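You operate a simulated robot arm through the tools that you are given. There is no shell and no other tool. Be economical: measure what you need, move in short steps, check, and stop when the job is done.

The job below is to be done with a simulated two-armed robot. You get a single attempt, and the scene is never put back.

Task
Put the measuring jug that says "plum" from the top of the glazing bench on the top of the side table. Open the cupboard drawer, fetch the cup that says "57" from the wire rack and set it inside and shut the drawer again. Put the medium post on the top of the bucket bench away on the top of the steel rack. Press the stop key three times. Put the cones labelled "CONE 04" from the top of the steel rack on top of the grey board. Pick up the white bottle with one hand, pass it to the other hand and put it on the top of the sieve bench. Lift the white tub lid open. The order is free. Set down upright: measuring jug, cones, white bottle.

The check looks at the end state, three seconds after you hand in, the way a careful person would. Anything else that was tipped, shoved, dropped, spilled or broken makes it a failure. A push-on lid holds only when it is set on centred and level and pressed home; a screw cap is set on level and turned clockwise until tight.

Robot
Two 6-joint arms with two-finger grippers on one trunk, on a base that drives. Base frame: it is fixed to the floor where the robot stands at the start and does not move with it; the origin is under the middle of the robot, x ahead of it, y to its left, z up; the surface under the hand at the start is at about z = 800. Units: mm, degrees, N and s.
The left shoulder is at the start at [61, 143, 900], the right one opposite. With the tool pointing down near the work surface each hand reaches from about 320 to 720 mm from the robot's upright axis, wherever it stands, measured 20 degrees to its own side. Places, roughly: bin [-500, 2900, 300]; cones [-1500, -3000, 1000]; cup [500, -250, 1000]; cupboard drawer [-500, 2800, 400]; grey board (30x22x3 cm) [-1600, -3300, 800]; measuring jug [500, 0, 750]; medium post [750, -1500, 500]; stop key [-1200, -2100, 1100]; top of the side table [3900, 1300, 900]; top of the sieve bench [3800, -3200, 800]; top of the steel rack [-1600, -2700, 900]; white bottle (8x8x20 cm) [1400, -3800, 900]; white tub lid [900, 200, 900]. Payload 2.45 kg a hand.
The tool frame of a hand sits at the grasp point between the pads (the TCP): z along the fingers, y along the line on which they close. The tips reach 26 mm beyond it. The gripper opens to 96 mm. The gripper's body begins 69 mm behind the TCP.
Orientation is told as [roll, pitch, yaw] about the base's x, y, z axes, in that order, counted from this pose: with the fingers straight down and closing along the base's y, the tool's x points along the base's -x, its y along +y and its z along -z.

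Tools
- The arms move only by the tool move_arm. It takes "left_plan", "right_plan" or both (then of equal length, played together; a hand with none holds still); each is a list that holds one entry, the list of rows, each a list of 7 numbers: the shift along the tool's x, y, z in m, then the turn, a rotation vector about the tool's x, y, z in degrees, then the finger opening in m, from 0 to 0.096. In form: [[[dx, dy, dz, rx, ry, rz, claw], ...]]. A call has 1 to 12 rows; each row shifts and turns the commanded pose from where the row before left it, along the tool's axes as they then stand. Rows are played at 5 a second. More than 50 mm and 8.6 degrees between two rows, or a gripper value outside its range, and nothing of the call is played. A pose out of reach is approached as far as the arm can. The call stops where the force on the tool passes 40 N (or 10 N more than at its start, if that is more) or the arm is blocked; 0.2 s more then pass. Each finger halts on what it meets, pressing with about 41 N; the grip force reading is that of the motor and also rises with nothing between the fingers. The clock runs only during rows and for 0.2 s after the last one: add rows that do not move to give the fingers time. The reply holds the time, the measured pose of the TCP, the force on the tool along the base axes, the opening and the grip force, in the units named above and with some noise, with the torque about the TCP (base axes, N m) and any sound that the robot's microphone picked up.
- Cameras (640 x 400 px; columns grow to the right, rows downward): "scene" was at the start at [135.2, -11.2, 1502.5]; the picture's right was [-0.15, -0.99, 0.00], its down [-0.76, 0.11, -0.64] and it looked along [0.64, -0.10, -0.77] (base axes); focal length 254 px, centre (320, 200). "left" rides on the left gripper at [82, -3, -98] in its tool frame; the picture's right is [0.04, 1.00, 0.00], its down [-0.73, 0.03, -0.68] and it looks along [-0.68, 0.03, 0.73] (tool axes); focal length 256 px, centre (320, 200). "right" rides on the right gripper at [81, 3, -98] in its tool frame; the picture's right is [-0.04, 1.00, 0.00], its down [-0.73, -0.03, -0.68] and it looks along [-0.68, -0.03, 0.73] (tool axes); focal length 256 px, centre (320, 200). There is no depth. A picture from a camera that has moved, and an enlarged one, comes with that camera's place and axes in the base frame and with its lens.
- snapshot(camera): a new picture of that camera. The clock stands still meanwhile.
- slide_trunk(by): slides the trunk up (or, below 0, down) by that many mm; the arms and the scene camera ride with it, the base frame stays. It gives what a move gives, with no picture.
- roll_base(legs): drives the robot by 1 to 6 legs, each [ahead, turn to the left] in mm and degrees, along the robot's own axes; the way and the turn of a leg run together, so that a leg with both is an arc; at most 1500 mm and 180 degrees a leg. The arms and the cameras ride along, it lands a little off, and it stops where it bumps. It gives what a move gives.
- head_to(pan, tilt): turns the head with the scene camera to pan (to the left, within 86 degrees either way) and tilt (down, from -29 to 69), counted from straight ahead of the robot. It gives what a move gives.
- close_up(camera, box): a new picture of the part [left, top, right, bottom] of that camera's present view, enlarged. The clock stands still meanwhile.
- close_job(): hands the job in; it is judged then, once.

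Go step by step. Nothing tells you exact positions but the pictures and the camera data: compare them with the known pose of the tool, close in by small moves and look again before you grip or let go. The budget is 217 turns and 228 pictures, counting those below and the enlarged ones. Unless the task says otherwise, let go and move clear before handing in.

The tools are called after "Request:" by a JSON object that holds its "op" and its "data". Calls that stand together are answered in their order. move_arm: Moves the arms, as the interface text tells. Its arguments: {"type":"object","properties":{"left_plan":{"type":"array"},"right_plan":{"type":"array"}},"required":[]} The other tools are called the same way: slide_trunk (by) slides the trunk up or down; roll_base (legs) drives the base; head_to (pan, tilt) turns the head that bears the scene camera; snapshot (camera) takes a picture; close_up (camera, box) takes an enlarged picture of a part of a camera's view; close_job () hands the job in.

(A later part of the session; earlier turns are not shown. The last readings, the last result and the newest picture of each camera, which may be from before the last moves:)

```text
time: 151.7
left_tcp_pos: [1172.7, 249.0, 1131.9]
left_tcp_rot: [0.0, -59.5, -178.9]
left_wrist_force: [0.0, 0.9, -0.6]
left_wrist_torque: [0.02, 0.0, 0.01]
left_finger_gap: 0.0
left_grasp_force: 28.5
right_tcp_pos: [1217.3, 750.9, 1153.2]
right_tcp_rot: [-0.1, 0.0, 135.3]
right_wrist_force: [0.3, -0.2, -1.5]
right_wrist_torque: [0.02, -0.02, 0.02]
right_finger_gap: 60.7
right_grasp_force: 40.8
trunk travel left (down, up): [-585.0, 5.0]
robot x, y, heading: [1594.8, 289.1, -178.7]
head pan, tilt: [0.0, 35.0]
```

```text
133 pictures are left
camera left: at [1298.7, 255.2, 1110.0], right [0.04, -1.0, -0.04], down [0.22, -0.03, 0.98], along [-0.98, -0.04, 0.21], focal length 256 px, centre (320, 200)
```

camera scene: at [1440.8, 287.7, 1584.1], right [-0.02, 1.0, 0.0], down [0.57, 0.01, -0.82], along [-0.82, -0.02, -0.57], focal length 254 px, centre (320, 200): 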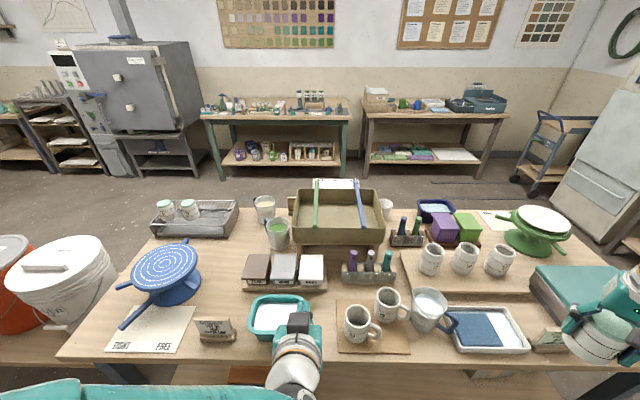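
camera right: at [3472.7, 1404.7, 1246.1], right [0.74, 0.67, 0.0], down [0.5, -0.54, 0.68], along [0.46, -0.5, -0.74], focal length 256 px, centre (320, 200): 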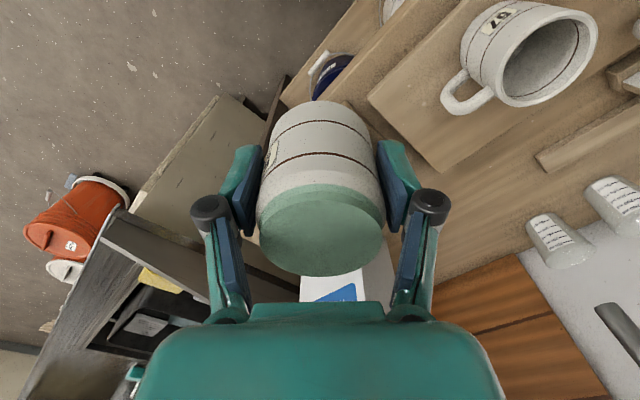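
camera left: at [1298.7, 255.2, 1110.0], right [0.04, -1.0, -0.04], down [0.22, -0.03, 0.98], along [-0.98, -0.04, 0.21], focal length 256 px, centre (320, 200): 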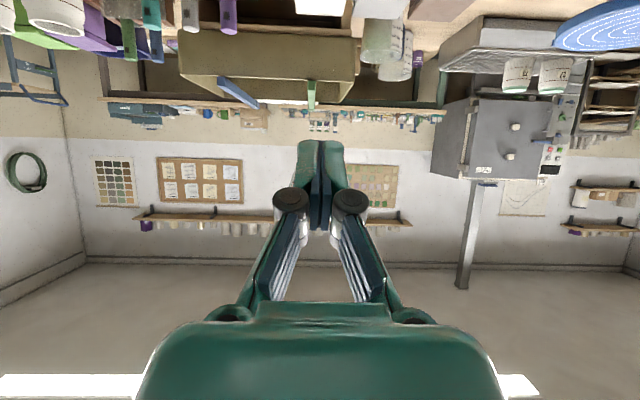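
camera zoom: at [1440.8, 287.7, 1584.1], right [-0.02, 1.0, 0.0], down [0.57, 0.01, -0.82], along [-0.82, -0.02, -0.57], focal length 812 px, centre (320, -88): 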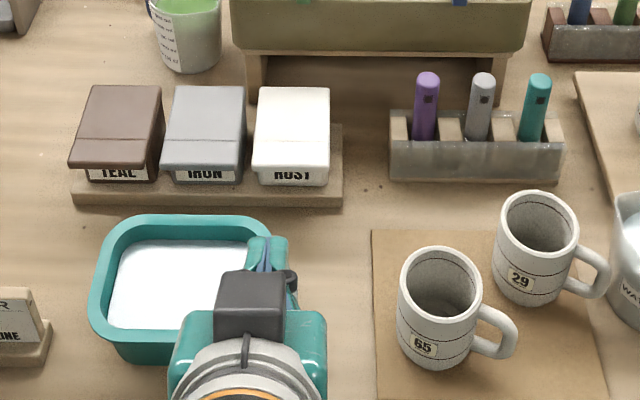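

Clear view: lid lip edge at about (900, z 884), y 202–284; I'll hook at y≈262, right of the tray. I move the fingers to just in front of the lip.

Request:
{"op": "move_arm", "data": {"left_plan": [[[0.0167, -0.0024, 0.0442, 0, 0, 0, 0], [0.0167, -0.0024, 0.0442, 0, 0, 0, 0], [0.0167, -0.0024, 0.0442, 0, 0, 0, 0], [0.0167, -0.0024, 0.0442, 0, 0, 0, 0], [0.0167, -0.0024, 0.0442, 0, 0, 0, 0], [0.0167, -0.0024, 0.0442, 0, 0, 0, 0], [0.0167, -0.0024, 0.0442, 0, 0, 0, 0], [0, 0, 0, 0, 0, 0, 0]]]}}

Request:
{"op": "close_up", "data": {"camera": "scene", "box": [220, 230, 420, 350]}}

Request:
{"op": "snapshot", "data": {"camera": "left"}}

```text
time: 153.5
left_tcp_pos: [965.4, 261.9, 873.8]
left_tcp_rot: [-0.2, -59.6, -178.9]
left_wrist_force: [0.7, -0.2, 0.7]
left_wrist_torque: [-0.02, 0.01, 0.02]
left_finger_gap: 0.0
left_grasp_force: 28.7
right_tcp_pos: [1217.1, 752.2, 1154.7]
right_tcp_rot: [0.1, 0.0, 135.3]
right_wrist_force: [0.4, -0.3, -1.8]
right_wrist_torque: [0.02, -0.04, -0.02]
right_finger_gap: 60.3
right_grasp_force: 40.5
trunk travel left (down, up): [-585.0, 5.0]
robot x, y, heading: [1592.9, 289.5, -178.7]
head pan, tilt: [0.0, 35.0]
```

```text
3.20 times, centred on (320, 290) of scene
camera zoom: at [1441.3, 287.9, 1584.2], right [-0.02, 1.0, 0.0], down [0.57, 0.01, -0.82], along [-0.82, -0.02, -0.57], focal length 812 px, centre (320, -88)
```

zoom: 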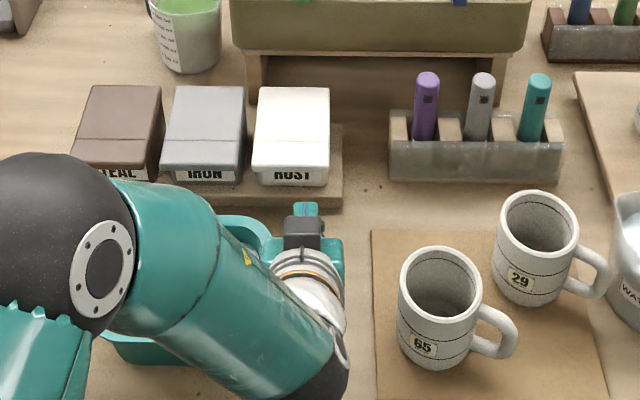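

```text
131 pictures are left
camera left: at [1090.5, 268.4, 852.1], right [0.04, -1.0, -0.04], down [0.21, -0.03, 0.98], along [-0.98, -0.04, 0.21], focal length 256 px, centre (320, 200)
```

left: 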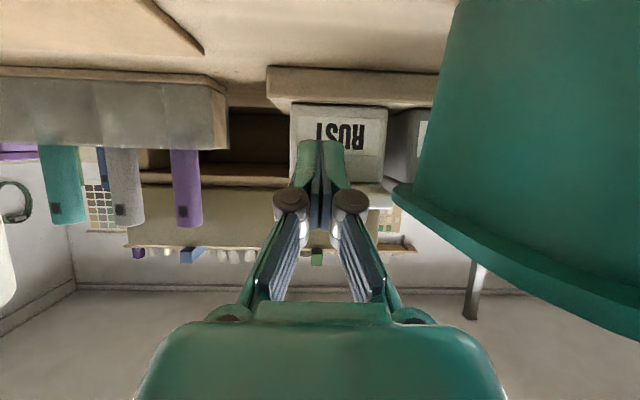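

Fingertips are just below the lip level, aligned with the tub. I advance 45 mm under the lip.

Request:
{"op": "move_arm", "data": {"left_plan": [[[-0.0076, 0, 0.0129, 0, 0, 0, 0], [-0.0076, 0, 0.0129, 0, 0, 0, 0], [-0.005, 0, 0.0085, 0, 0, 0, 0], [0, 0, 0, 0, 0, 0, 0]]]}}

Request:
{"op": "close_up", "data": {"camera": "scene", "box": [260, 240, 360, 310]}}

Request:
{"op": "close_up", "data": {"camera": "left", "box": [240, 80, 420, 220]}}

```text
time: 154.5
left_tcp_pos: [925.4, 261.2, 873.3]
left_tcp_rot: [-0.1, -59.5, -178.9]
left_wrist_force: [-0.2, 0.5, 0.4]
left_wrist_torque: [0.01, 0.0, -0.02]
left_finger_gap: 0.2
left_grasp_force: 28.6
right_tcp_pos: [1217.3, 750.4, 1153.5]
right_tcp_rot: [-0.1, 0.1, 135.4]
right_wrist_force: [-0.5, 0.1, -1.2]
right_wrist_torque: [-0.01, -0.08, 0.01]
right_finger_gap: 60.6
right_grasp_force: 41.1
trunk travel left (down, up): [-585.0, 5.0]
robot x, y, heading: [1589.5, 291.0, -178.9]
head pan, tilt: [0.0, 35.0]
```

```text
5.71 times, centred on (310, 275) of scene
camera zoom: at [1440.4, 287.9, 1584.1], right [-0.02, 1.0, 0.0], down [0.57, 0.01, -0.82], along [-0.82, -0.02, -0.57], focal length 1450 px, centre (377, -229)
```

zoom: 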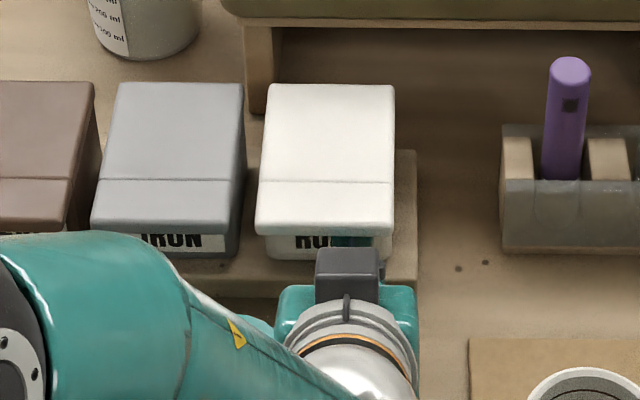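

```text
2.86 times, centred on (330, 150) of left
camera zoom: at [1050.9, 267.5, 851.6], right [0.04, -1.0, -0.03], down [0.21, -0.03, 0.98], along [-0.98, -0.04, 0.21], focal length 731 px, centre (291, 343)
```

zoom: 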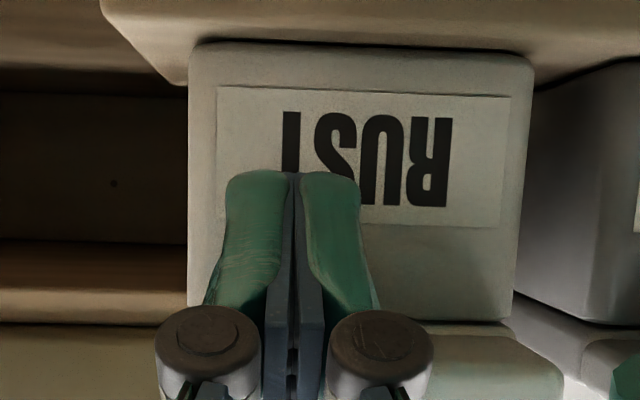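

The tip is at the lip. Advance a bit more, then lift slightly.

Request:
{"op": "move_arm", "data": {"left_plan": [[[-0.0036, 0, 0.006, 0, 0, 0, 0], [-0.002, 0, 0.0034, 0, 0, 0, 0], [0, 0, 0, 0, 0, 0, 0]]]}}

Request:
{"op": "move_arm", "data": {"left_plan": [[[-0.0086, 0, -0.0051, 0, 0, 0, 0], [-0.0086, 0, -0.0051, 0, 0, 0, 0], [0, 0, 0, 0, 0, 0, 0]]]}}

Request:
{"op": "close_up", "data": {"camera": "scene", "box": [260, 240, 360, 310]}}

```text
time: 155.3
left_tcp_pos: [914.5, 260.7, 874.2]
left_tcp_rot: [-0.1, -59.5, -178.8]
left_wrist_force: [0.2, -0.5, 0.1]
left_wrist_torque: [-0.02, 0.01, -0.01]
left_finger_gap: 0.1
left_grasp_force: 28.2
right_tcp_pos: [1216.8, 749.7, 1155.1]
right_tcp_rot: [0.1, 0.1, 135.3]
right_wrist_force: [0.4, 0.0, -1.4]
right_wrist_torque: [0.0, -0.02, 0.05]
right_finger_gap: 60.7
right_grasp_force: 40.9
trunk travel left (down, up): [-585.0, 5.0]
robot x, y, heading: [1591.6, 293.2, -178.8]
head pan, tilt: [0.0, 35.0]
```

```text
time: 156.1
left_tcp_pos: [913.8, 261.4, 893.4]
left_tcp_rot: [-0.1, -59.5, -179.0]
left_wrist_force: [-0.3, -0.4, 0.3]
left_wrist_torque: [-0.03, 0.0, 0.0]
left_finger_gap: 0.0
left_grasp_force: 28.4
right_tcp_pos: [1216.2, 750.6, 1154.7]
right_tcp_rot: [0.0, 0.1, 135.2]
right_wrist_force: [0.5, 0.0, -2.1]
right_wrist_torque: [0.01, 0.03, -0.02]
right_finger_gap: 60.5
right_grasp_force: 41.0
trunk travel left (down, up): [-585.0, 5.0]
robot x, y, heading: [1587.9, 290.0, -178.8]
head pan, tilt: [0.0, 35.0]
```

```text
5.71 times, centred on (310, 275) of scene
camera zoom: at [1440.2, 287.9, 1584.0], right [-0.02, 1.0, 0.0], down [0.57, 0.01, -0.82], along [-0.82, -0.02, -0.57], focal length 1450 px, centre (377, -229)
```

zoom: 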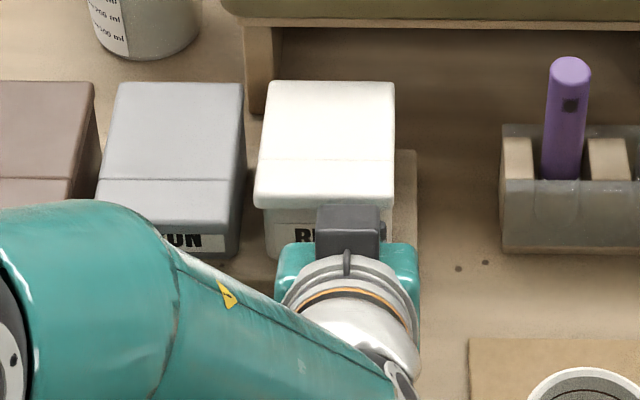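

The lid is lifting. I follow its arc.

Request:
{"op": "move_arm", "data": {"left_plan": [[[-0.0182, 0, -0.0084, 0, 0, 0, 0], [-0.0199, 0, -0.0036, 0, 0, 0, 0], [-0.0207, 0, 0.0017, 0, 0, 0, 0], [-0.0193, 0, 0.0072, 0, 0, 0, 0], [0, 0, 0, 0, 0, 0, 0]]]}}

Request:
{"op": "snapshot", "data": {"camera": "scene"}}

Request:
{"op": "snapshot", "data": {"camera": "left"}}

```text
time: 157.3
left_tcp_pos: [877.4, 261.2, 962.9]
left_tcp_rot: [-0.1, -59.5, -178.8]
left_wrist_force: [0.5, 0.6, -1.0]
left_wrist_torque: [-0.01, 0.01, 0.02]
left_finger_gap: 0.2
left_grasp_force: 28.7
right_tcp_pos: [1217.4, 751.7, 1154.7]
right_tcp_rot: [0.1, 0.1, 135.3]
right_wrist_force: [0.4, -0.4, -2.2]
right_wrist_torque: [0.0, -0.01, -0.03]
right_finger_gap: 60.8
right_grasp_force: 41.1
trunk travel left (down, up): [-585.0, 5.0]
robot x, y, heading: [1589.8, 289.3, -178.8]
head pan, tilt: [0.0, 35.0]
```

```text
127 pictures are left
camera scene: at [1440.4, 287.9, 1584.1], right [-0.02, 1.0, 0.0], down [0.57, 0.01, -0.82], along [-0.82, -0.02, -0.57], focal length 254 px, centre (320, 200)
```

scene: 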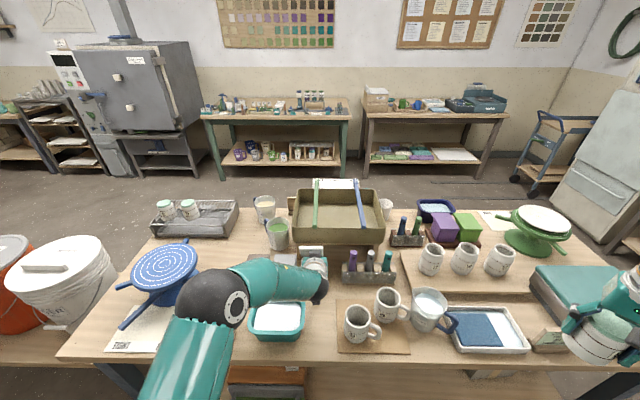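

```text
126 pictures are left
camera left: at [1002.9, 267.2, 941.8], right [0.04, -1.0, -0.04], down [0.21, -0.03, 0.98], along [-0.98, -0.04, 0.21], focal length 256 px, centre (320, 200)
```

left: 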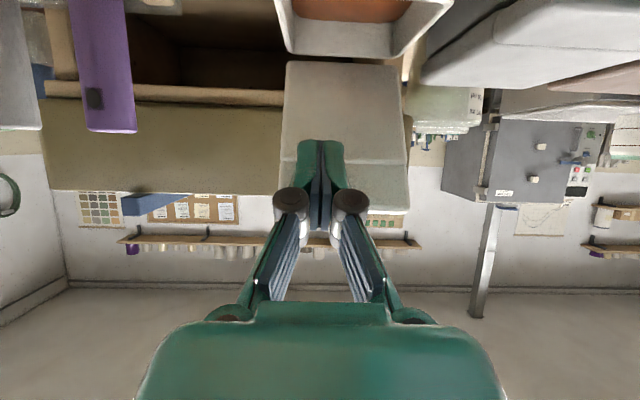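

The lid is swinging open (rust powder visible). Push it past vertical.

Request:
{"op": "move_arm", "data": {"left_plan": [[[-0.0152, 0, 0.012, 0, 0, 0, 0], [-0.0117, 0, 0.014, 0, 0, 0, 0], [-0.0064, 0, 0.0148, 0, 0, 0, 0], [-0.0064, 0, 0.0148, 0, 0, 0, 0], [0, 0, 0, 0, 0, 0, 0]]]}}

Request:
{"op": "snapshot", "data": {"camera": "left"}}

Request:
{"op": "close_up", "data": {"camera": "scene", "box": [230, 220, 390, 320]}}

```text
time: 158.5
left_tcp_pos: [815.6, 259.6, 970.6]
left_tcp_rot: [-0.2, -59.4, -179.0]
left_wrist_force: [29.6, -5.0, 8.0]
left_wrist_torque: [0.0, 0.06, 0.13]
left_finger_gap: 6.2
left_grasp_force: 28.9
right_tcp_pos: [1221.3, 751.2, 1155.2]
right_tcp_rot: [0.1, -0.1, 135.4]
right_wrist_force: [0.4, -0.1, -1.3]
right_wrist_torque: [-0.01, -0.04, 0.04]
right_finger_gap: 60.6
right_grasp_force: 41.1
trunk travel left (down, up): [-585.0, 5.0]
robot x, y, heading: [1591.7, 291.2, -178.8]
head pan, tilt: [0.0, 35.0]
stopped in row 5 (left hand): the force on the tool passed its limit at 44 N (the readings are from after the stop); the commanded pose is now the measured one
```

```text
125 pictures are left
camera left: at [941.3, 266.3, 949.5], right [0.04, -1.0, -0.04], down [0.21, -0.03, 0.98], along [-0.98, -0.04, 0.21], focal length 256 px, centre (320, 200)
```

left: 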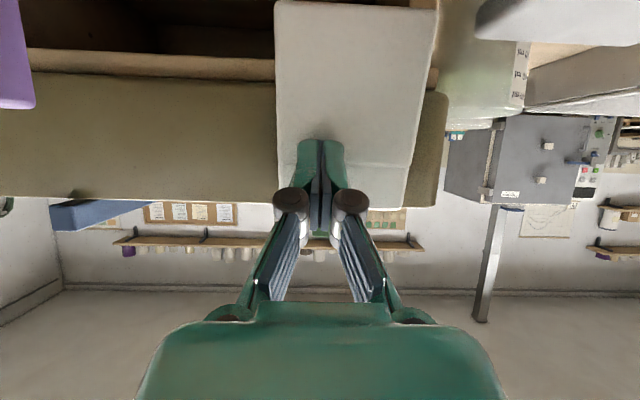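

```text
4.00 times, centred on (310, 270) of scene
camera zoom: at [1447.4, 287.1, 1584.9], right [-0.02, 1.0, 0.0], down [0.57, 0.01, -0.82], along [-0.82, -0.02, -0.57], focal length 1015 px, centre (360, -80)
```

zoom: 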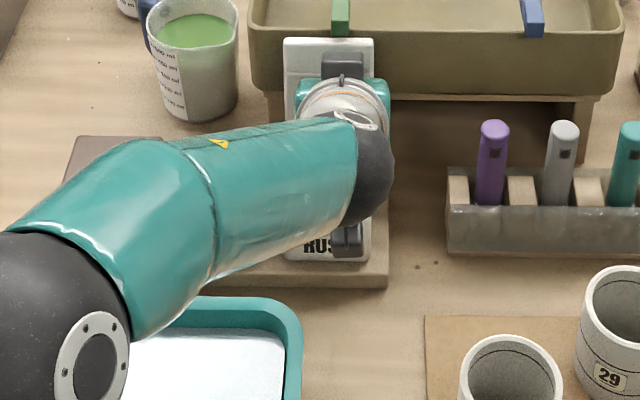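

It reached a stop. I retract the hand and check that the lid stays open and nothing else moved.

Request:
{"op": "move_arm", "data": {"left_plan": [[[0.0102, 0, -0.0172, 0, 0, 0, 0], [0.0203, 0, -0.0345, 0, 0, 0, 0], [0.0203, 0, -0.0345, 0, 0, 0, 0], [0.0203, 0, -0.0345, 0, 0, 0, 0], [0.0, 0, -0.045, 0, 0, 0, 0], [0.0, 0, -0.045, 0, 0, 0, 0], [0.0, 0, -0.045, 0, 0, 0, 0]]]}}

Request:
{"op": "snapshot", "data": {"camera": "scene"}}

Request:
{"op": "close_up", "data": {"camera": "scene", "box": [200, 180, 400, 320]}}

```text
time: 160.1
left_tcp_pos: [1068.5, 262.1, 1036.8]
left_tcp_rot: [-0.2, -59.3, -178.9]
left_wrist_force: [0.1, -0.8, -0.6]
left_wrist_torque: [-0.03, -0.01, 0.0]
left_finger_gap: 0.0
left_grasp_force: 28.5
right_tcp_pos: [1217.2, 751.3, 1154.7]
right_tcp_rot: [0.0, 0.1, 135.3]
right_wrist_force: [0.2, 0.6, -2.1]
right_wrist_torque: [-0.01, 0.03, 0.0]
right_finger_gap: 60.4
right_grasp_force: 40.7
trunk travel left (down, up): [-585.0, 5.0]
robot x, y, heading: [1591.7, 291.5, -178.9]
head pan, tilt: [0.0, 35.0]
```

```text
123 pictures are left
camera scene: at [1442.5, 287.9, 1584.2], right [-0.02, 1.0, 0.0], down [0.57, 0.01, -0.82], along [-0.82, -0.02, -0.57], focal length 254 px, centre (320, 200)
```

scene: 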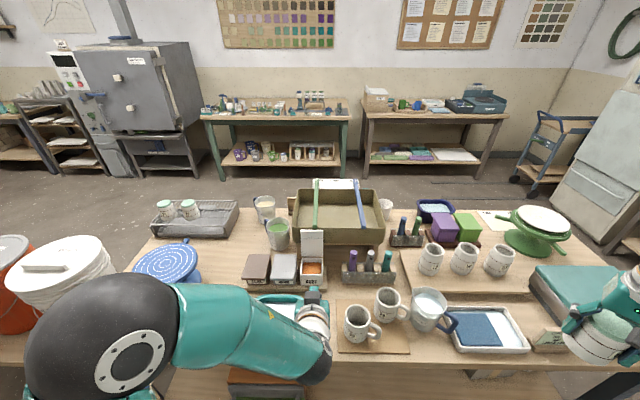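

```text
2.86 times, centred on (300, 250) of scene
camera zoom: at [1442.5, 287.9, 1584.2], right [-0.02, 1.0, 0.0], down [0.57, 0.01, -0.82], along [-0.82, -0.02, -0.57], focal length 725 px, centre (377, 57)
```

zoom: 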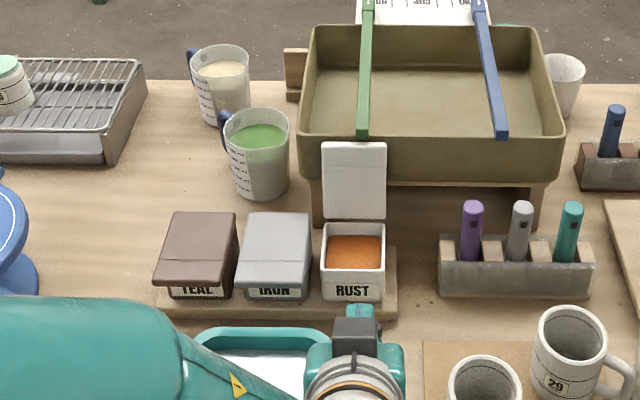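

The lid stays open and everything else is in place. I restore the left hand, back off, and head for the cupboard drawer.

Request:
{"op": "move_arm", "data": {"left_plan": [[[0, 0, -0.02, 0, 8.5, 0, 0], [0, 0, -0.02, 0, 8.5, 0, 0], [0, 0, -0.02, 0, 8.5, 0, 0], [0, 0, -0.02, 0, 8.5, 0, 0], [0, 0, -0.01, 0, 8.5, 0, 0.03], [0, 0, 0, 0, 8.5, 0, 0.05], [0, 0, 0, 0, 8.4, 0, 0.05]]]}}

Request:
{"op": "roll_base", "data": {"legs": [[-250, 0], [0, -60]]}}

Request:
{"op": "roll_base", "data": {"legs": [[0, -31]]}}

Request:
{"op": "snapshot", "data": {"camera": "scene"}}

```text
time: 161.7
left_tcp_pos: [1127.8, 265.9, 1099.7]
left_tcp_rot: [0.0, 0.4, -179.1]
left_wrist_force: [0.4, -0.5, 0.2]
left_wrist_torque: [-0.03, 0.0, 0.01]
left_finger_gap: 50.1
left_grasp_force: 0.1
right_tcp_pos: [1217.2, 751.6, 1154.1]
right_tcp_rot: [0.0, 0.3, 135.2]
right_wrist_force: [0.5, 0.3, -2.1]
right_wrist_torque: [-0.03, -0.07, 0.01]
right_finger_gap: 60.9
right_grasp_force: 40.9
trunk travel left (down, up): [-585.0, 5.0]
robot x, y, heading: [1595.0, 287.7, -178.8]
head pan, tilt: [0.0, 35.0]
```

```text
time: 166.6
left_tcp_pos: [1591.3, 687.4, 1100.0]
left_tcp_rot: [0.1, 0.1, 120.8]
left_wrist_force: [0.3, -0.2, 0.9]
left_wrist_torque: [0.0, -0.01, -0.03]
left_finger_gap: 50.0
left_grasp_force: 0.1
right_tcp_pos: [2055.7, 852.0, 1155.1]
right_tcp_rot: [0.1, 0.1, 75.2]
right_wrist_force: [0.3, 0.6, -2.3]
right_wrist_torque: [-0.01, -0.01, -0.01]
right_finger_gap: 60.8
right_grasp_force: 41.1
trunk travel left (down, up): [-585.0, 5.0]
robot x, y, heading: [1807.9, 276.8, 121.4]
head pan, tilt: [0.0, 35.0]
```

```text
time: 168.7
left_tcp_pos: [1833.5, 740.2, 1100.0]
left_tcp_rot: [0.1, 0.3, 89.8]
left_wrist_force: [0.0, -0.4, 0.1]
left_wrist_torque: [0.02, 0.05, 0.0]
left_finger_gap: 50.0
left_grasp_force: 0.0
right_tcp_pos: [2317.1, 641.8, 1155.5]
right_tcp_rot: [0.0, 0.0, 44.1]
right_wrist_force: [0.4, -0.3, -1.6]
right_wrist_torque: [-0.02, -0.01, -0.02]
right_finger_gap: 60.7
right_grasp_force: 41.1
trunk travel left (down, up): [-585.0, 5.0]
robot x, y, heading: [1786.9, 276.5, 90.4]
head pan, tilt: [0.0, 35.0]
```

```text
121 pictures are left
camera scene: at [1783.4, 426.1, 1584.1], right [1.0, 0.01, 0.0], down [0.01, -0.57, -0.82], along [-0.01, 0.82, -0.57], focal length 254 px, centre (320, 200)
```

scene: 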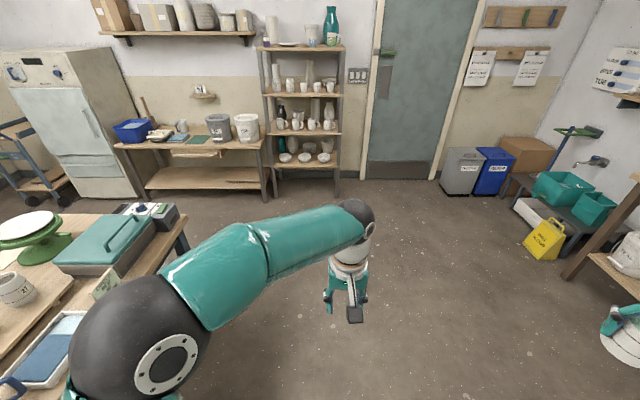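

Clear floor. I drive to y≈1900, turn left and go west.

Request:
{"op": "roll_base", "data": {"legs": [[1500, 0], [130, 0], [0, 45]]}}

Request:
{"op": "roll_base", "data": {"legs": [[0, 45]]}}

Request:
{"op": "snapshot", "data": {"camera": "scene"}}

```text
time: 179.4
left_tcp_pos: [1474.0, 2266.1, 1100.3]
left_tcp_rot: [0.0, 0.2, 135.0]
left_wrist_force: [0.7, -0.5, -0.3]
left_wrist_torque: [-0.03, 0.0, 0.0]
left_finger_gap: 50.0
left_grasp_force: 0.1
right_tcp_pos: [1884.1, 2541.2, 1154.1]
right_tcp_rot: [-0.1, 0.1, 89.3]
right_wrist_force: [-0.3, 0.7, -1.2]
right_wrist_torque: [-0.04, -0.01, -0.02]
right_finger_gap: 60.5
right_grasp_force: 41.3
trunk travel left (down, up): [-585.0, 5.0]
robot x, y, heading: [1787.6, 1926.3, 135.7]
head pan, tilt: [0.0, 35.0]
```

```text
time: 182.2
left_tcp_pos: [1327.4, 1940.8, 1102.0]
left_tcp_rot: [0.0, 0.2, -179.6]
left_wrist_force: [0.1, 0.8, 0.3]
left_wrist_torque: [0.0, 0.03, -0.01]
left_finger_gap: 50.3
left_grasp_force: 0.2
right_tcp_pos: [1419.0, 2423.7, 1156.8]
right_tcp_rot: [-0.1, 0.2, 134.8]
right_wrist_force: [0.6, 0.0, -1.6]
right_wrist_torque: [0.01, 0.01, 0.01]
right_finger_gap: 60.4
right_grasp_force: 40.7
trunk travel left (down, up): [-585.0, 5.0]
robot x, y, heading: [1792.8, 1960.4, -179.3]
head pan, tilt: [0.0, 35.0]
```

```text
120 pictures are left
camera scene: at [1638.1, 1958.9, 1584.0], right [-0.01, 1.0, 0.0], down [0.57, 0.01, -0.82], along [-0.82, -0.01, -0.57], focal length 254 px, centre (320, 200)
```

scene: 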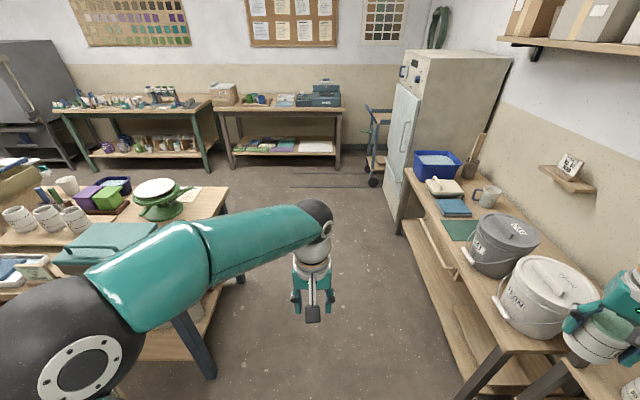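

I veer slightly away from the right-hand bench and drive west to the cupboard.

Request:
{"op": "roll_base", "data": {"legs": [[0, 3], [1450, 0], [0, -5], [780, 0]]}}

Request:
{"op": "roll_base", "data": {"legs": [[0, -45]]}}

Request:
{"op": "roll_base", "data": {"legs": [[0, -42]]}}

Request:
{"op": "snapshot", "data": {"camera": "scene"}}

```text
time: 194.3
left_tcp_pos: [-908.6, 1895.6, 1102.7]
left_tcp_rot: [0.0, 0.2, 178.0]
left_wrist_force: [-0.5, -0.3, -0.3]
left_wrist_torque: [-0.03, -0.04, 0.0]
left_finger_gap: 50.1
left_grasp_force: 0.1
right_tcp_pos: [-794.6, 2373.5, 1156.5]
right_tcp_rot: [0.0, 0.2, 132.4]
right_wrist_force: [0.7, -0.6, -2.6]
right_wrist_torque: [-0.04, -0.01, -0.01]
right_finger_gap: 60.9
right_grasp_force: 41.2
trunk travel left (down, up): [-585.0, 5.0]
robot x, y, heading: [-444.3, 1889.7, 178.1]
head pan, tilt: [0.0, 35.0]
```

```text
time: 197.0
left_tcp_pos: [-770.0, 2221.9, 1102.7]
left_tcp_rot: [0.0, 0.2, 133.1]
left_wrist_force: [-0.5, 0.2, 0.3]
left_wrist_torque: [-0.01, 0.02, -0.01]
left_finger_gap: 50.1
left_grasp_force: 0.1
right_tcp_pos: [-352.7, 2481.4, 1156.4]
right_tcp_rot: [-0.1, 0.0, 87.4]
right_wrist_force: [-0.6, 0.5, -2.8]
right_wrist_torque: [-0.05, 0.02, 0.0]
right_finger_gap: 60.4
right_grasp_force: 40.3
trunk travel left (down, up): [-585.0, 5.0]
robot x, y, heading: [-463.3, 1874.0, 133.6]
head pan, tilt: [0.0, 35.0]
```

```text
time: 199.6
left_tcp_pos: [-458.0, 2336.5, 1103.1]
left_tcp_rot: [0.0, 0.3, 90.8]
left_wrist_force: [0.9, 0.0, -0.3]
left_wrist_torque: [0.02, 0.03, 0.0]
left_finger_gap: 50.0
left_grasp_force: 0.0
right_tcp_pos: [27.8, 2248.4, 1156.8]
right_tcp_rot: [0.0, 0.2, 45.2]
right_wrist_force: [-0.1, 0.1, -1.8]
right_wrist_torque: [-0.01, 0.0, 0.01]
right_finger_gap: 60.6
right_grasp_force: 41.0
trunk travel left (down, up): [-585.0, 5.0]
robot x, y, heading: [-492.9, 1872.6, 91.6]
head pan, tilt: [0.0, 35.0]
```

```text
119 pictures are left
camera scene: at [-502.1, 2023.9, 1584.0], right [1.0, 0.03, 0.0], down [0.02, -0.57, -0.82], along [-0.02, 0.82, -0.57], focal length 254 px, centre (320, 200)
```

scene: 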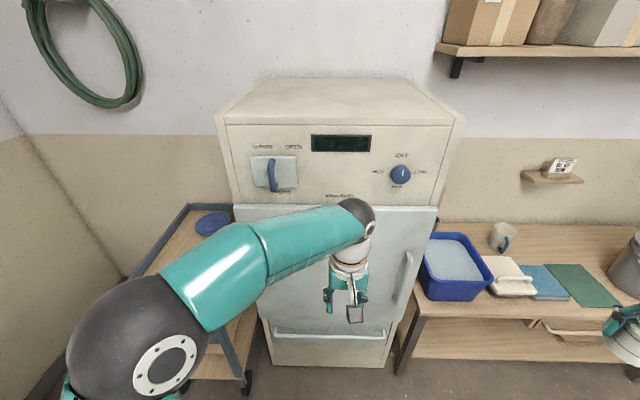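

This is the cupboard with the drawer at its bottom. I lower the trunk to work there and get a better view.

Request:
{"op": "slide_trunk", "data": {"by": -450}}

Request:
{"op": "snapshot", "data": {"camera": "scene"}}

Request:
{"op": "snapshot", "data": {"camera": "left"}}

```text
refused: -450 is not a number from -400 to 400
```

```text
118 pictures are left
camera scene: at [-502.1, 2023.9, 1584.0], right [1.0, 0.03, 0.0], down [0.02, -0.57, -0.82], along [-0.02, 0.82, -0.57], focal length 254 px, centre (320, 200)
```

scene: 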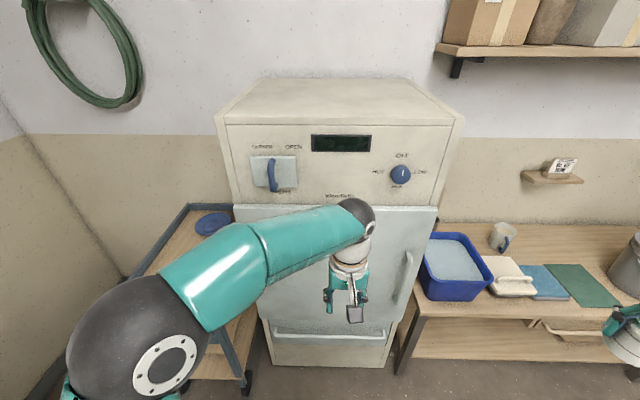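

```text
117 pictures are left
camera left: at [-453.2, 2256.6, 1200.5], right [-1.0, -0.05, 0.0], down [-0.04, 0.74, 0.68], along [-0.04, 0.67, -0.74], focal length 256 px, centre (320, 200)
```

left: 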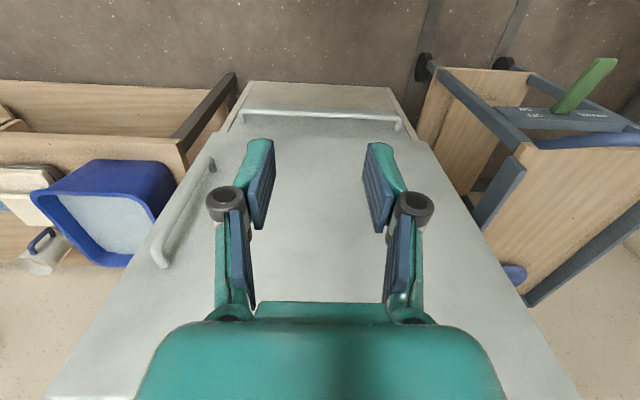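

Request:
{"op": "slide_trunk", "data": {"by": -400}}

Request:
{"op": "snapshot", "data": {"camera": "scene"}}

Request:
{"op": "snapshot", "data": {"camera": "left"}}

```text
time: 203.4
left_tcp_pos: [-457.4, 2336.2, 703.7]
left_tcp_rot: [0.0, 0.2, 90.8]
left_wrist_force: [0.0, 0.1, -0.7]
left_wrist_torque: [0.01, -0.02, 0.01]
left_finger_gap: 50.3
left_grasp_force: 0.0
right_tcp_pos: [26.4, 2247.3, 757.6]
right_tcp_rot: [0.0, 0.1, 45.2]
right_wrist_force: [0.1, -0.7, -1.4]
right_wrist_torque: [0.03, 0.02, 0.0]
right_finger_gap: 60.4
right_grasp_force: 40.8
trunk travel left (down, up): [-185.0, 405.0]
robot x, y, heading: [-494.5, 1867.6, 91.5]
head pan, tilt: [0.0, 35.0]
```

```text
116 pictures are left
camera scene: at [-501.8, 2022.6, 1184.1], right [1.0, 0.03, 0.0], down [0.02, -0.57, -0.82], along [-0.02, 0.82, -0.57], focal length 254 px, centre (320, 200)
```

scene: 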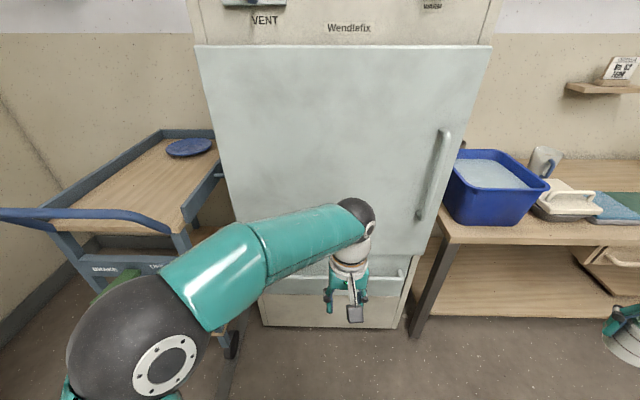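

```text
115 pictures are left
camera left: at [-453.0, 2255.6, 801.2], right [-1.0, -0.05, 0.0], down [-0.04, 0.74, 0.68], along [-0.04, 0.68, -0.74], focal length 256 px, centre (320, 200)
```

left: 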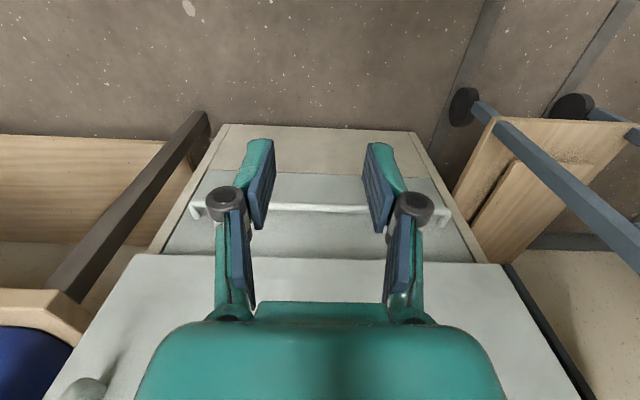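

Handle is at about y 2575, z 473, spanning x −700…−245. I rotate the left hand so its fingers will point forward-down and close vertically on the bar.

Request:
{"op": "move_arm", "data": {"left_plan": [[[0, 0, 0, 0, 0, -8.2, 0.05], [0, 0, 0, 0, 0, -8.2, 0.05], [0, 0, 0, 0, 0, -8.2, 0.05], [0, 0, 0, 0, 0, -8.2, 0.05], [0, 0, 0, 0, 0, -8.2, 0.05], [0, 0, 0, 0, 0, -8.2, 0.05], [0, 0, 0, 0, 0, -8.2, 0.05], [0, 0, 0, 0, 0, -8.2, 0.05], [0, 0, 0, 0, 0, -8.2, 0.05], [0, 0, 0, 0, 0, -8.2, 0.05], [0, 0, 0, 0, 0, -8.2, 0.05], [0, 0, 0, 0, 0, 0, 0.05]]]}}

Request:
{"op": "move_arm", "data": {"left_plan": [[[0, 0, 0, 8.57, 0, 0, 0.05], [0, 0, 0, 8.57, 0, 0, 0.05], [0, 0, 0, 8.57, 0, 0, 0.05], [0, 0, 0, 8.57, 0, 0, 0.05], [0, 0, 0, 8.57, 0, 0, 0.05], [0, 0, 0, 8.57, 0, 0, 0.05], [0, 0, 0, 8.57, 0, 0, 0.05], [0, 0, 0, 0, 0, 0, 0.05]]]}}

Request:
{"op": "snapshot", "data": {"camera": "scene"}}

```text
time: 206.1
left_tcp_pos: [-457.3, 2335.7, 703.6]
left_tcp_rot: [0.1, 0.1, -178.9]
left_wrist_force: [0.2, 0.5, -0.7]
left_wrist_torque: [0.03, 0.0, -0.02]
left_finger_gap: 50.0
left_grasp_force: 0.1
right_tcp_pos: [27.4, 2245.3, 756.3]
right_tcp_rot: [0.0, 0.0, 45.2]
right_wrist_force: [0.5, 0.1, -1.0]
right_wrist_torque: [0.02, 0.01, 0.0]
right_finger_gap: 60.8
right_grasp_force: 40.6
trunk travel left (down, up): [-185.0, 405.0]
robot x, y, heading: [-492.5, 1875.3, 91.6]
head pan, tilt: [0.0, 35.0]
```

```text
time: 207.8
left_tcp_pos: [-472.1, 2428.1, 861.6]
left_tcp_rot: [-58.3, -0.6, -179.7]
left_wrist_force: [0.6, -0.3, 0.1]
left_wrist_torque: [0.01, -0.01, 0.0]
left_finger_gap: 49.9
left_grasp_force: 0.0
left hand out of reach, approached as far as the arm can: row 4, 5, 6, 7
right_tcp_pos: [27.7, 2246.9, 757.6]
right_tcp_rot: [0.0, 0.1, 45.2]
right_wrist_force: [-0.2, 0.6, -1.7]
right_wrist_torque: [-0.07, 0.02, -0.01]
right_finger_gap: 60.4
right_grasp_force: 40.9
trunk travel left (down, up): [-185.0, 405.0]
robot x, y, heading: [-494.3, 1873.7, 91.5]
head pan, tilt: [0.0, 35.0]
```

```text
114 pictures are left
camera scene: at [-501.8, 2022.5, 1184.1], right [1.0, 0.03, 0.0], down [0.02, -0.57, -0.82], along [-0.02, 0.82, -0.57], focal length 254 px, centre (320, 200)
```

scene: 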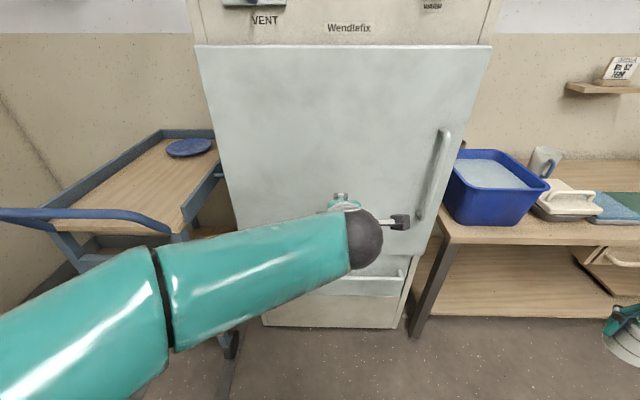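

The tilted pose was too close to the body; the target further forward should be reachable. I move toward the handle.

Request:
{"op": "move_arm", "data": {"left_plan": [[[-0.0172, 0.0128, 0.039, 0, 0, 0, 0.05], [-0.0172, 0.0128, 0.039, 0, 0, 0, 0.05], [-0.0172, 0.0128, 0.039, 0, 0, 0, 0.05], [-0.0172, 0.0128, 0.039, 0, 0, 0, 0.05], [-0.0172, 0.0128, 0.03, 0, 0, 0, 0.05], [-0.0172, 0.0128, 0.02, 0, 0, 0, 0.05], [0, 0, 0, 0, 0, 0, 0.05], [0, 0, 0, 0, 0, 0, 0.05]]]}}

Request:
{"op": "snapshot", "data": {"camera": "scene"}}

Request:
{"op": "snapshot", "data": {"camera": "left"}}

```text
time: 209.2
left_tcp_pos: [-566.7, 2595.0, 755.9]
left_tcp_rot: [-59.2, -0.1, -179.4]
left_wrist_force: [-1.0, -8.0, 3.5]
left_wrist_torque: [0.3, -0.04, 0.01]
left_finger_gap: 60.8
left_grasp_force: 1.2
left hand out of reach, approached as far as the arm can: row 1, 2, 3, 4, 5, 6
right_tcp_pos: [25.9, 2246.6, 757.9]
right_tcp_rot: [0.0, 0.2, 45.2]
right_wrist_force: [-0.5, -0.1, -2.4]
right_wrist_torque: [-0.04, 0.03, -0.04]
right_finger_gap: 60.2
right_grasp_force: 40.9
trunk travel left (down, up): [-185.0, 405.0]
robot x, y, heading: [-491.2, 1873.2, 91.7]
head pan, tilt: [0.0, 35.0]
stopped in row 6 (left hand): the force on the tool passed its limit at 67 N (the readings are from after the stop); the commanded pose is now the measured one
```

```text
113 pictures are left
camera scene: at [-501.9, 2021.8, 1184.1], right [1.0, 0.03, 0.0], down [0.02, -0.57, -0.82], along [-0.02, 0.82, -0.57], focal length 254 px, centre (320, 200)
```

scene: 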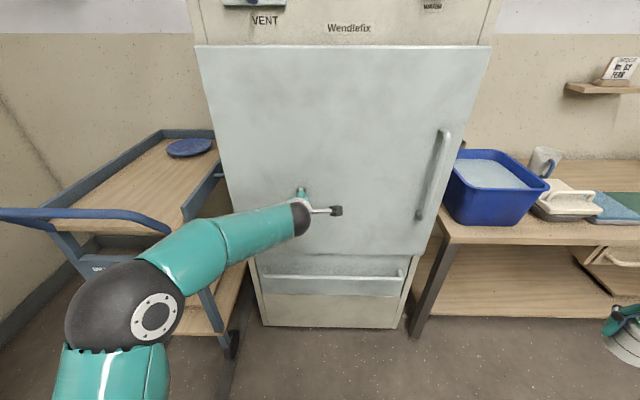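

```text
112 pictures are left
camera left: at [-484.4, 2513.5, 807.8], right [0.04, -0.51, -0.86], down [-0.73, -0.61, 0.32], along [-0.69, 0.61, -0.4], focal length 256 px, centre (320, 200)
```

left: 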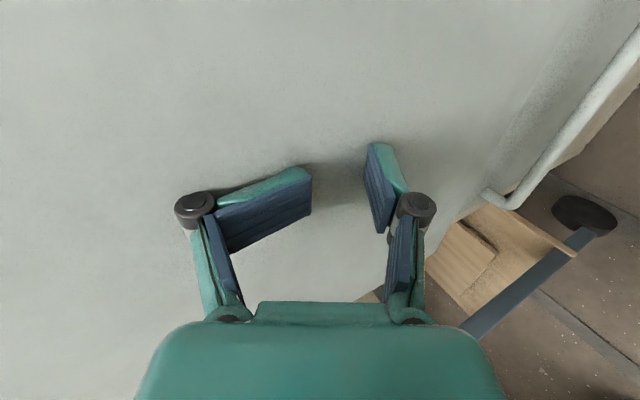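

The fingers touched the door (it stayed closed). I back off 90 mm and try moving straight down in this orientation.

Request:
{"op": "move_arm", "data": {"left_plan": [[[0, 0.015, -0.026, 0, 0, 0, 0.05], [0, 0.015, -0.026, 0, 0, 0, 0.05], [0, 0.015, -0.026, 0, 0, 0, 0.05], [0, 0, 0, 0, 0, 0, 0.05]]]}}

Request:
{"op": "move_arm", "data": {"left_plan": [[[0, 0.0346, 0.02, 0, 0, 0, 0.05], [0, 0.0346, 0.02, 0, 0, 0, 0.05], [0, 0.0346, 0.02, 0, 0, 0, 0.05], [0, 0, 0, 0, 0, 0, 0.05]]]}}

```text
time: 210.2
left_tcp_pos: [-567.3, 2536.6, 797.1]
left_tcp_rot: [-58.7, -0.3, -179.5]
left_wrist_force: [0.5, 0.0, 0.6]
left_wrist_torque: [-0.01, -0.04, -0.03]
left_finger_gap: 49.9
left_grasp_force: 0.1
left hand out of reach, approached as far as the arm can: row 1, 2, 3
right_tcp_pos: [26.6, 2247.8, 757.8]
right_tcp_rot: [0.0, 0.2, 45.3]
right_wrist_force: [0.3, 0.4, -2.3]
right_wrist_torque: [0.04, 0.03, -0.03]
right_finger_gap: 60.3
right_grasp_force: 40.9
trunk travel left (down, up): [-185.0, 405.0]
robot x, y, heading: [-497.5, 1874.7, 91.8]
head pan, tilt: [0.0, 35.0]
```

```text
time: 211.2
left_tcp_pos: [-570.1, 2594.1, 744.4]
left_tcp_rot: [-58.3, -0.3, -179.6]
left_wrist_force: [1.8, -6.6, 0.8]
left_wrist_torque: [0.24, 0.05, 0.0]
left_finger_gap: 59.5
left_grasp_force: 0.0
left hand out of reach, approached as far as the arm can: row 1, 2, 3
right_tcp_pos: [26.4, 2246.4, 756.8]
right_tcp_rot: [0.0, 0.2, 45.2]
right_wrist_force: [-0.3, 0.2, -1.5]
right_wrist_torque: [-0.01, 0.0, -0.04]
right_finger_gap: 60.3
right_grasp_force: 40.9
trunk travel left (down, up): [-185.0, 405.0]
robot x, y, heading: [-494.6, 1872.3, 91.7]
head pan, tilt: [0.0, 35.0]
```

That orientation hits a wrist limit. I undo it: back to vertical fingers, then rotate back to the robot-aligned yaw.

Request:
{"op": "move_arm", "data": {"left_plan": [[[0, 0, -0.03, -8.4, 0, 0, 0.05], [0, 0, -0.03, -8.4, 0, 0, 0.05], [0, 0, -0.02, -8.4, 0, 0, 0.03], [0, 0, 0, -8.4, 0, 0, 0.01], [0, 0, 0, -8.4, 0, 0, 0.0], [0, 0, 0, -8.4, 0, 0, 0.0], [0, 0, 0, -8.4, 0, 0, 0.0], [0, 0, 0, 0, 0, 0, 0.0]]]}}

Request:
{"op": "move_arm", "data": {"left_plan": [[[0, 0, 0, 0, 0, 8.2, 0], [0, 0, 0, 0, 0, 8.2, 0], [0, 0, 0, 0, 0, 8.2, 0], [0, 0, 0, 0, 0, 8.2, 0], [0, 0, 0, 0, 0, 8.2, 0], [0, 0, 0, 0, 0, 8.2, 0], [0, 0, 0, 0, 0, 8.2, 0], [0, 0, 0, 0, 0, 8.2, 0], [0, 0, 0, 0, 0, 8.2, 0], [0, 0, 0, 0, 0, 8.2, 0], [0, 0, 0, 0, 0, 8.2, 0], [0, 0, 0, 0, 0, 0, 0]]]}}

Request:
{"op": "snapshot", "data": {"camera": "left"}}

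```text
time: 213.0
left_tcp_pos: [-577.1, 2470.1, 768.1]
left_tcp_rot: [-0.3, -0.1, -179.4]
left_wrist_force: [0.2, 0.0, -1.1]
left_wrist_torque: [-0.01, -0.01, 0.01]
left_finger_gap: 0.1
left_grasp_force: 28.5
left hand out of reach, approached as far as the arm can: row 5, 6, 7
right_tcp_pos: [28.6, 2247.5, 757.5]
right_tcp_rot: [0.1, 0.2, 45.2]
right_wrist_force: [0.7, 0.1, -2.0]
right_wrist_torque: [-0.01, -0.02, 0.01]
right_finger_gap: 60.4
right_grasp_force: 41.5
trunk travel left (down, up): [-185.0, 405.0]
robot x, y, heading: [-497.4, 1871.8, 91.7]
head pan, tilt: [0.0, 35.0]
```

```text
time: 215.6
left_tcp_pos: [-576.9, 2471.7, 768.8]
left_tcp_rot: [0.1, -0.4, 90.4]
left_wrist_force: [0.5, 0.4, -0.8]
left_wrist_torque: [-0.01, 0.02, 0.0]
left_finger_gap: 0.0
left_grasp_force: 29.0
right_tcp_pos: [26.7, 2246.5, 757.1]
right_tcp_rot: [0.0, 0.1, 45.3]
right_wrist_force: [0.0, -0.3, -1.5]
right_wrist_torque: [-0.02, 0.03, 0.03]
right_finger_gap: 60.6
right_grasp_force: 41.2
trunk travel left (down, up): [-185.0, 405.0]
robot x, y, heading: [-494.8, 1871.0, 91.3]
head pan, tilt: [0.0, 35.0]
```

```text
111 pictures are left
camera left: at [-573.2, 2388.7, 865.6], right [-1.0, -0.05, 0.0], down [-0.03, 0.73, 0.68], along [-0.03, 0.68, -0.73], focal length 256 px, centre (320, 200)
```

left: 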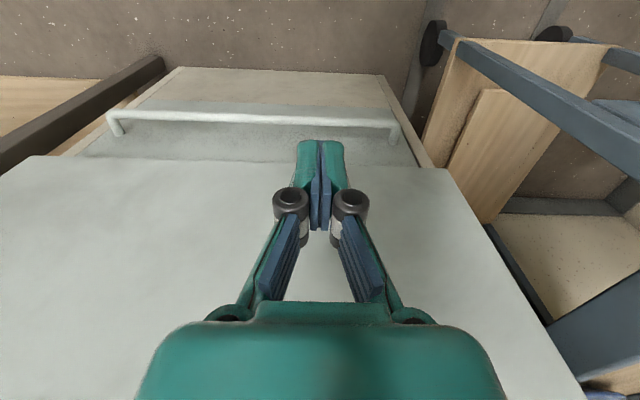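

The bar is at (y 2577, z 472) with only ~17 mm behind it. I try the alternative: tilt forward in the robot-aligned yaw, then roll the other way so the fingers close vertically.

Request:
{"op": "move_arm", "data": {"left_plan": [[[0.008, 0, 0.015, 0, -8.55, 0, 0.0], [0.008, 0, 0.015, 0, -8.55, 0, 0.0], [0.008, 0, 0.015, 0, -8.55, 0, 0.0], [0.008, 0, 0.015, 0, -8.55, 0, 0.0], [0, 0, 0.0, 0, -8.55, 0, 0.0], [0, 0, 0.0, 0, -8.55, 0, 0.0], [0, 0, 0.0, 0, -8.55, 0, 0.0], [0, 0, 0, 0, 0, 0, 0]]]}}

Request:
{"op": "move_arm", "data": {"left_plan": [[[0, 0, 0, 0, 0, 8.2, 0], [0, 0, 0, 0, 0, 8.2, 0], [0, 0, 0, 0, 0, 8.2, 0], [0, 0, 0, 0, 0, 8.2, 0], [0, 0, 0, 0, 0, 8.2, 0], [0, 0, 0, 0, 0, 8.2, 0], [0, 0, 0, 0, 0, 8.2, 0.02], [0, 0, 0, 0, 0, 8.2, 0.04], [0, 0, 0, 0, 0, 8.2, 0.04], [0, 0, 0, 0, 0, 8.2, 0.04], [0, 0, 0, 0, 0, 8.2, 0.04], [0, 0, 0, 0, 0, 0, 0.04]]]}}

Request:
{"op": "snapshot", "data": {"camera": "scene"}}

```text
time: 217.4
left_tcp_pos: [-578.0, 2452.2, 704.4]
left_tcp_rot: [0.4, -60.2, 90.1]
left_wrist_force: [0.4, 0.2, 0.3]
left_wrist_torque: [0.02, 0.02, 0.0]
left_finger_gap: 0.0
left_grasp_force: 28.7
right_tcp_pos: [26.6, 2247.1, 757.5]
right_tcp_rot: [0.0, 0.2, 45.3]
right_wrist_force: [-0.4, -0.1, -0.7]
right_wrist_torque: [-0.02, 0.03, -0.02]
right_finger_gap: 60.2
right_grasp_force: 40.8
trunk travel left (down, up): [-185.0, 405.0]
robot x, y, heading: [-494.0, 1871.8, 91.4]
head pan, tilt: [0.0, 35.0]
```

```text
time: 220.0
left_tcp_pos: [-577.0, 2452.7, 704.6]
left_tcp_rot: [60.3, 0.5, 0.2]
left_wrist_force: [0.1, -0.2, 0.2]
left_wrist_torque: [-0.03, -0.02, 0.01]
left_finger_gap: 40.2
left_grasp_force: 0.1
right_tcp_pos: [25.7, 2246.3, 757.7]
right_tcp_rot: [0.0, 0.2, 45.2]
right_wrist_force: [0.9, 0.4, -2.2]
right_wrist_torque: [-0.04, 0.05, -0.01]
right_finger_gap: 60.5
right_grasp_force: 40.6
trunk travel left (down, up): [-185.0, 405.0]
robot x, y, heading: [-494.9, 1871.9, 91.7]
head pan, tilt: [0.0, 35.0]
```

```text
110 pictures are left
camera scene: at [-501.8, 2022.6, 1184.1], right [1.0, 0.03, 0.0], down [0.02, -0.57, -0.82], along [-0.02, 0.82, -0.57], focal length 254 px, centre (320, 200)
```

scene: 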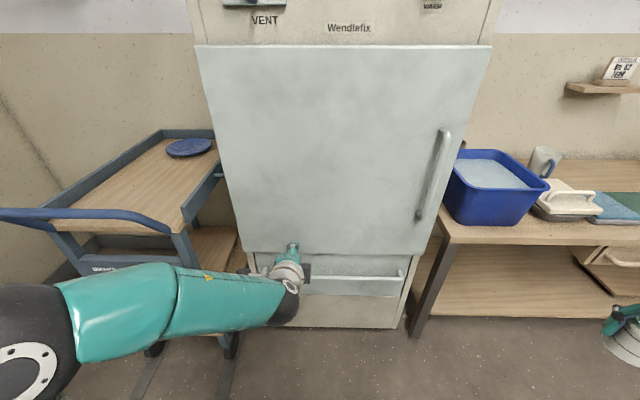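

That works (roll 60°). I move down to just before the handle.

Request:
{"op": "move_arm", "data": {"left_plan": [[[0, -0.0279, 0.0328, 0, 0, 0, 0.04], [0, -0.0279, 0.0328, 0, 0, 0, 0.04], [0, -0.0279, 0.0328, 0, 0, 0, 0.04], [0, -0.0279, 0.0328, 0, 0, 0, 0.04], [0, -0.0279, 0.0328, 0, 0, 0, 0.04], [0, 0, 0, 0, 0, 0, 0.04]]]}}

Request:
{"op": "snapshot", "data": {"camera": "left"}}

Request:
{"op": "close_up", "data": {"camera": "scene", "box": [220, 230, 420, 340]}}

```text
time: 221.4
left_tcp_pos: [-580.8, 2526.6, 502.5]
left_tcp_rot: [60.3, 0.3, 0.3]
left_wrist_force: [0.0, 0.0, 0.0]
left_wrist_torque: [0.01, 0.01, 0.01]
left_finger_gap: 39.8
left_grasp_force: 0.0
right_tcp_pos: [26.3, 2248.0, 756.7]
right_tcp_rot: [0.0, 0.2, 45.2]
right_wrist_force: [0.4, 0.1, -2.1]
right_wrist_torque: [-0.03, 0.03, 0.0]
right_finger_gap: 60.7
right_grasp_force: 40.5
trunk travel left (down, up): [-185.0, 405.0]
robot x, y, heading: [-499.0, 1874.3, 91.8]
head pan, tilt: [0.0, 35.0]
```

```text
109 pictures are left
camera left: at [-660.0, 2439.7, 547.4], right [-0.04, 0.5, 0.87], down [0.74, -0.57, 0.36], along [0.67, 0.65, -0.34], focal length 256 px, centre (320, 200)
```

left: 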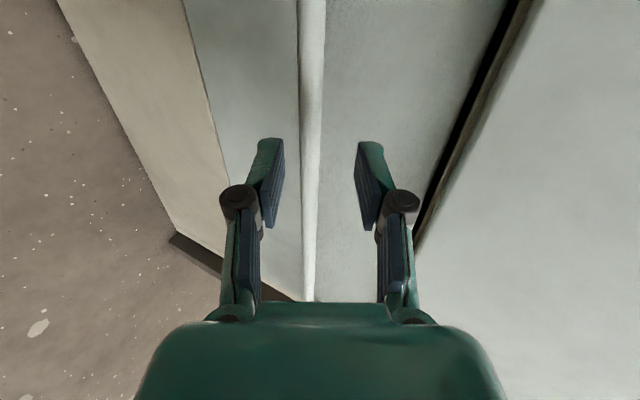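

```text
3.20 times, centred on (320, 285) of scene
camera zoom: at [-501.8, 2022.9, 1184.0], right [1.0, 0.03, 0.0], down [0.02, -0.57, -0.82], along [-0.02, 0.82, -0.57], focal length 812 px, centre (320, -72)
```

zoom: 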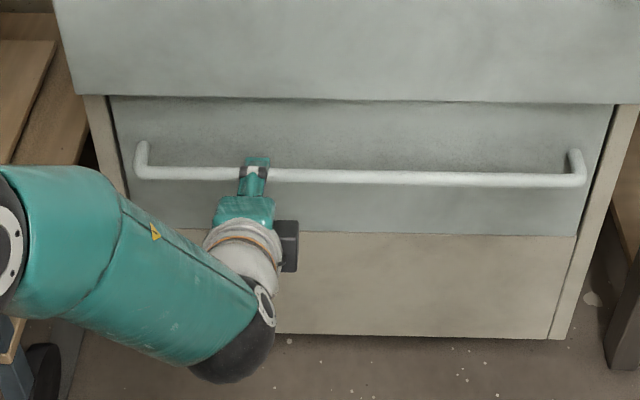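

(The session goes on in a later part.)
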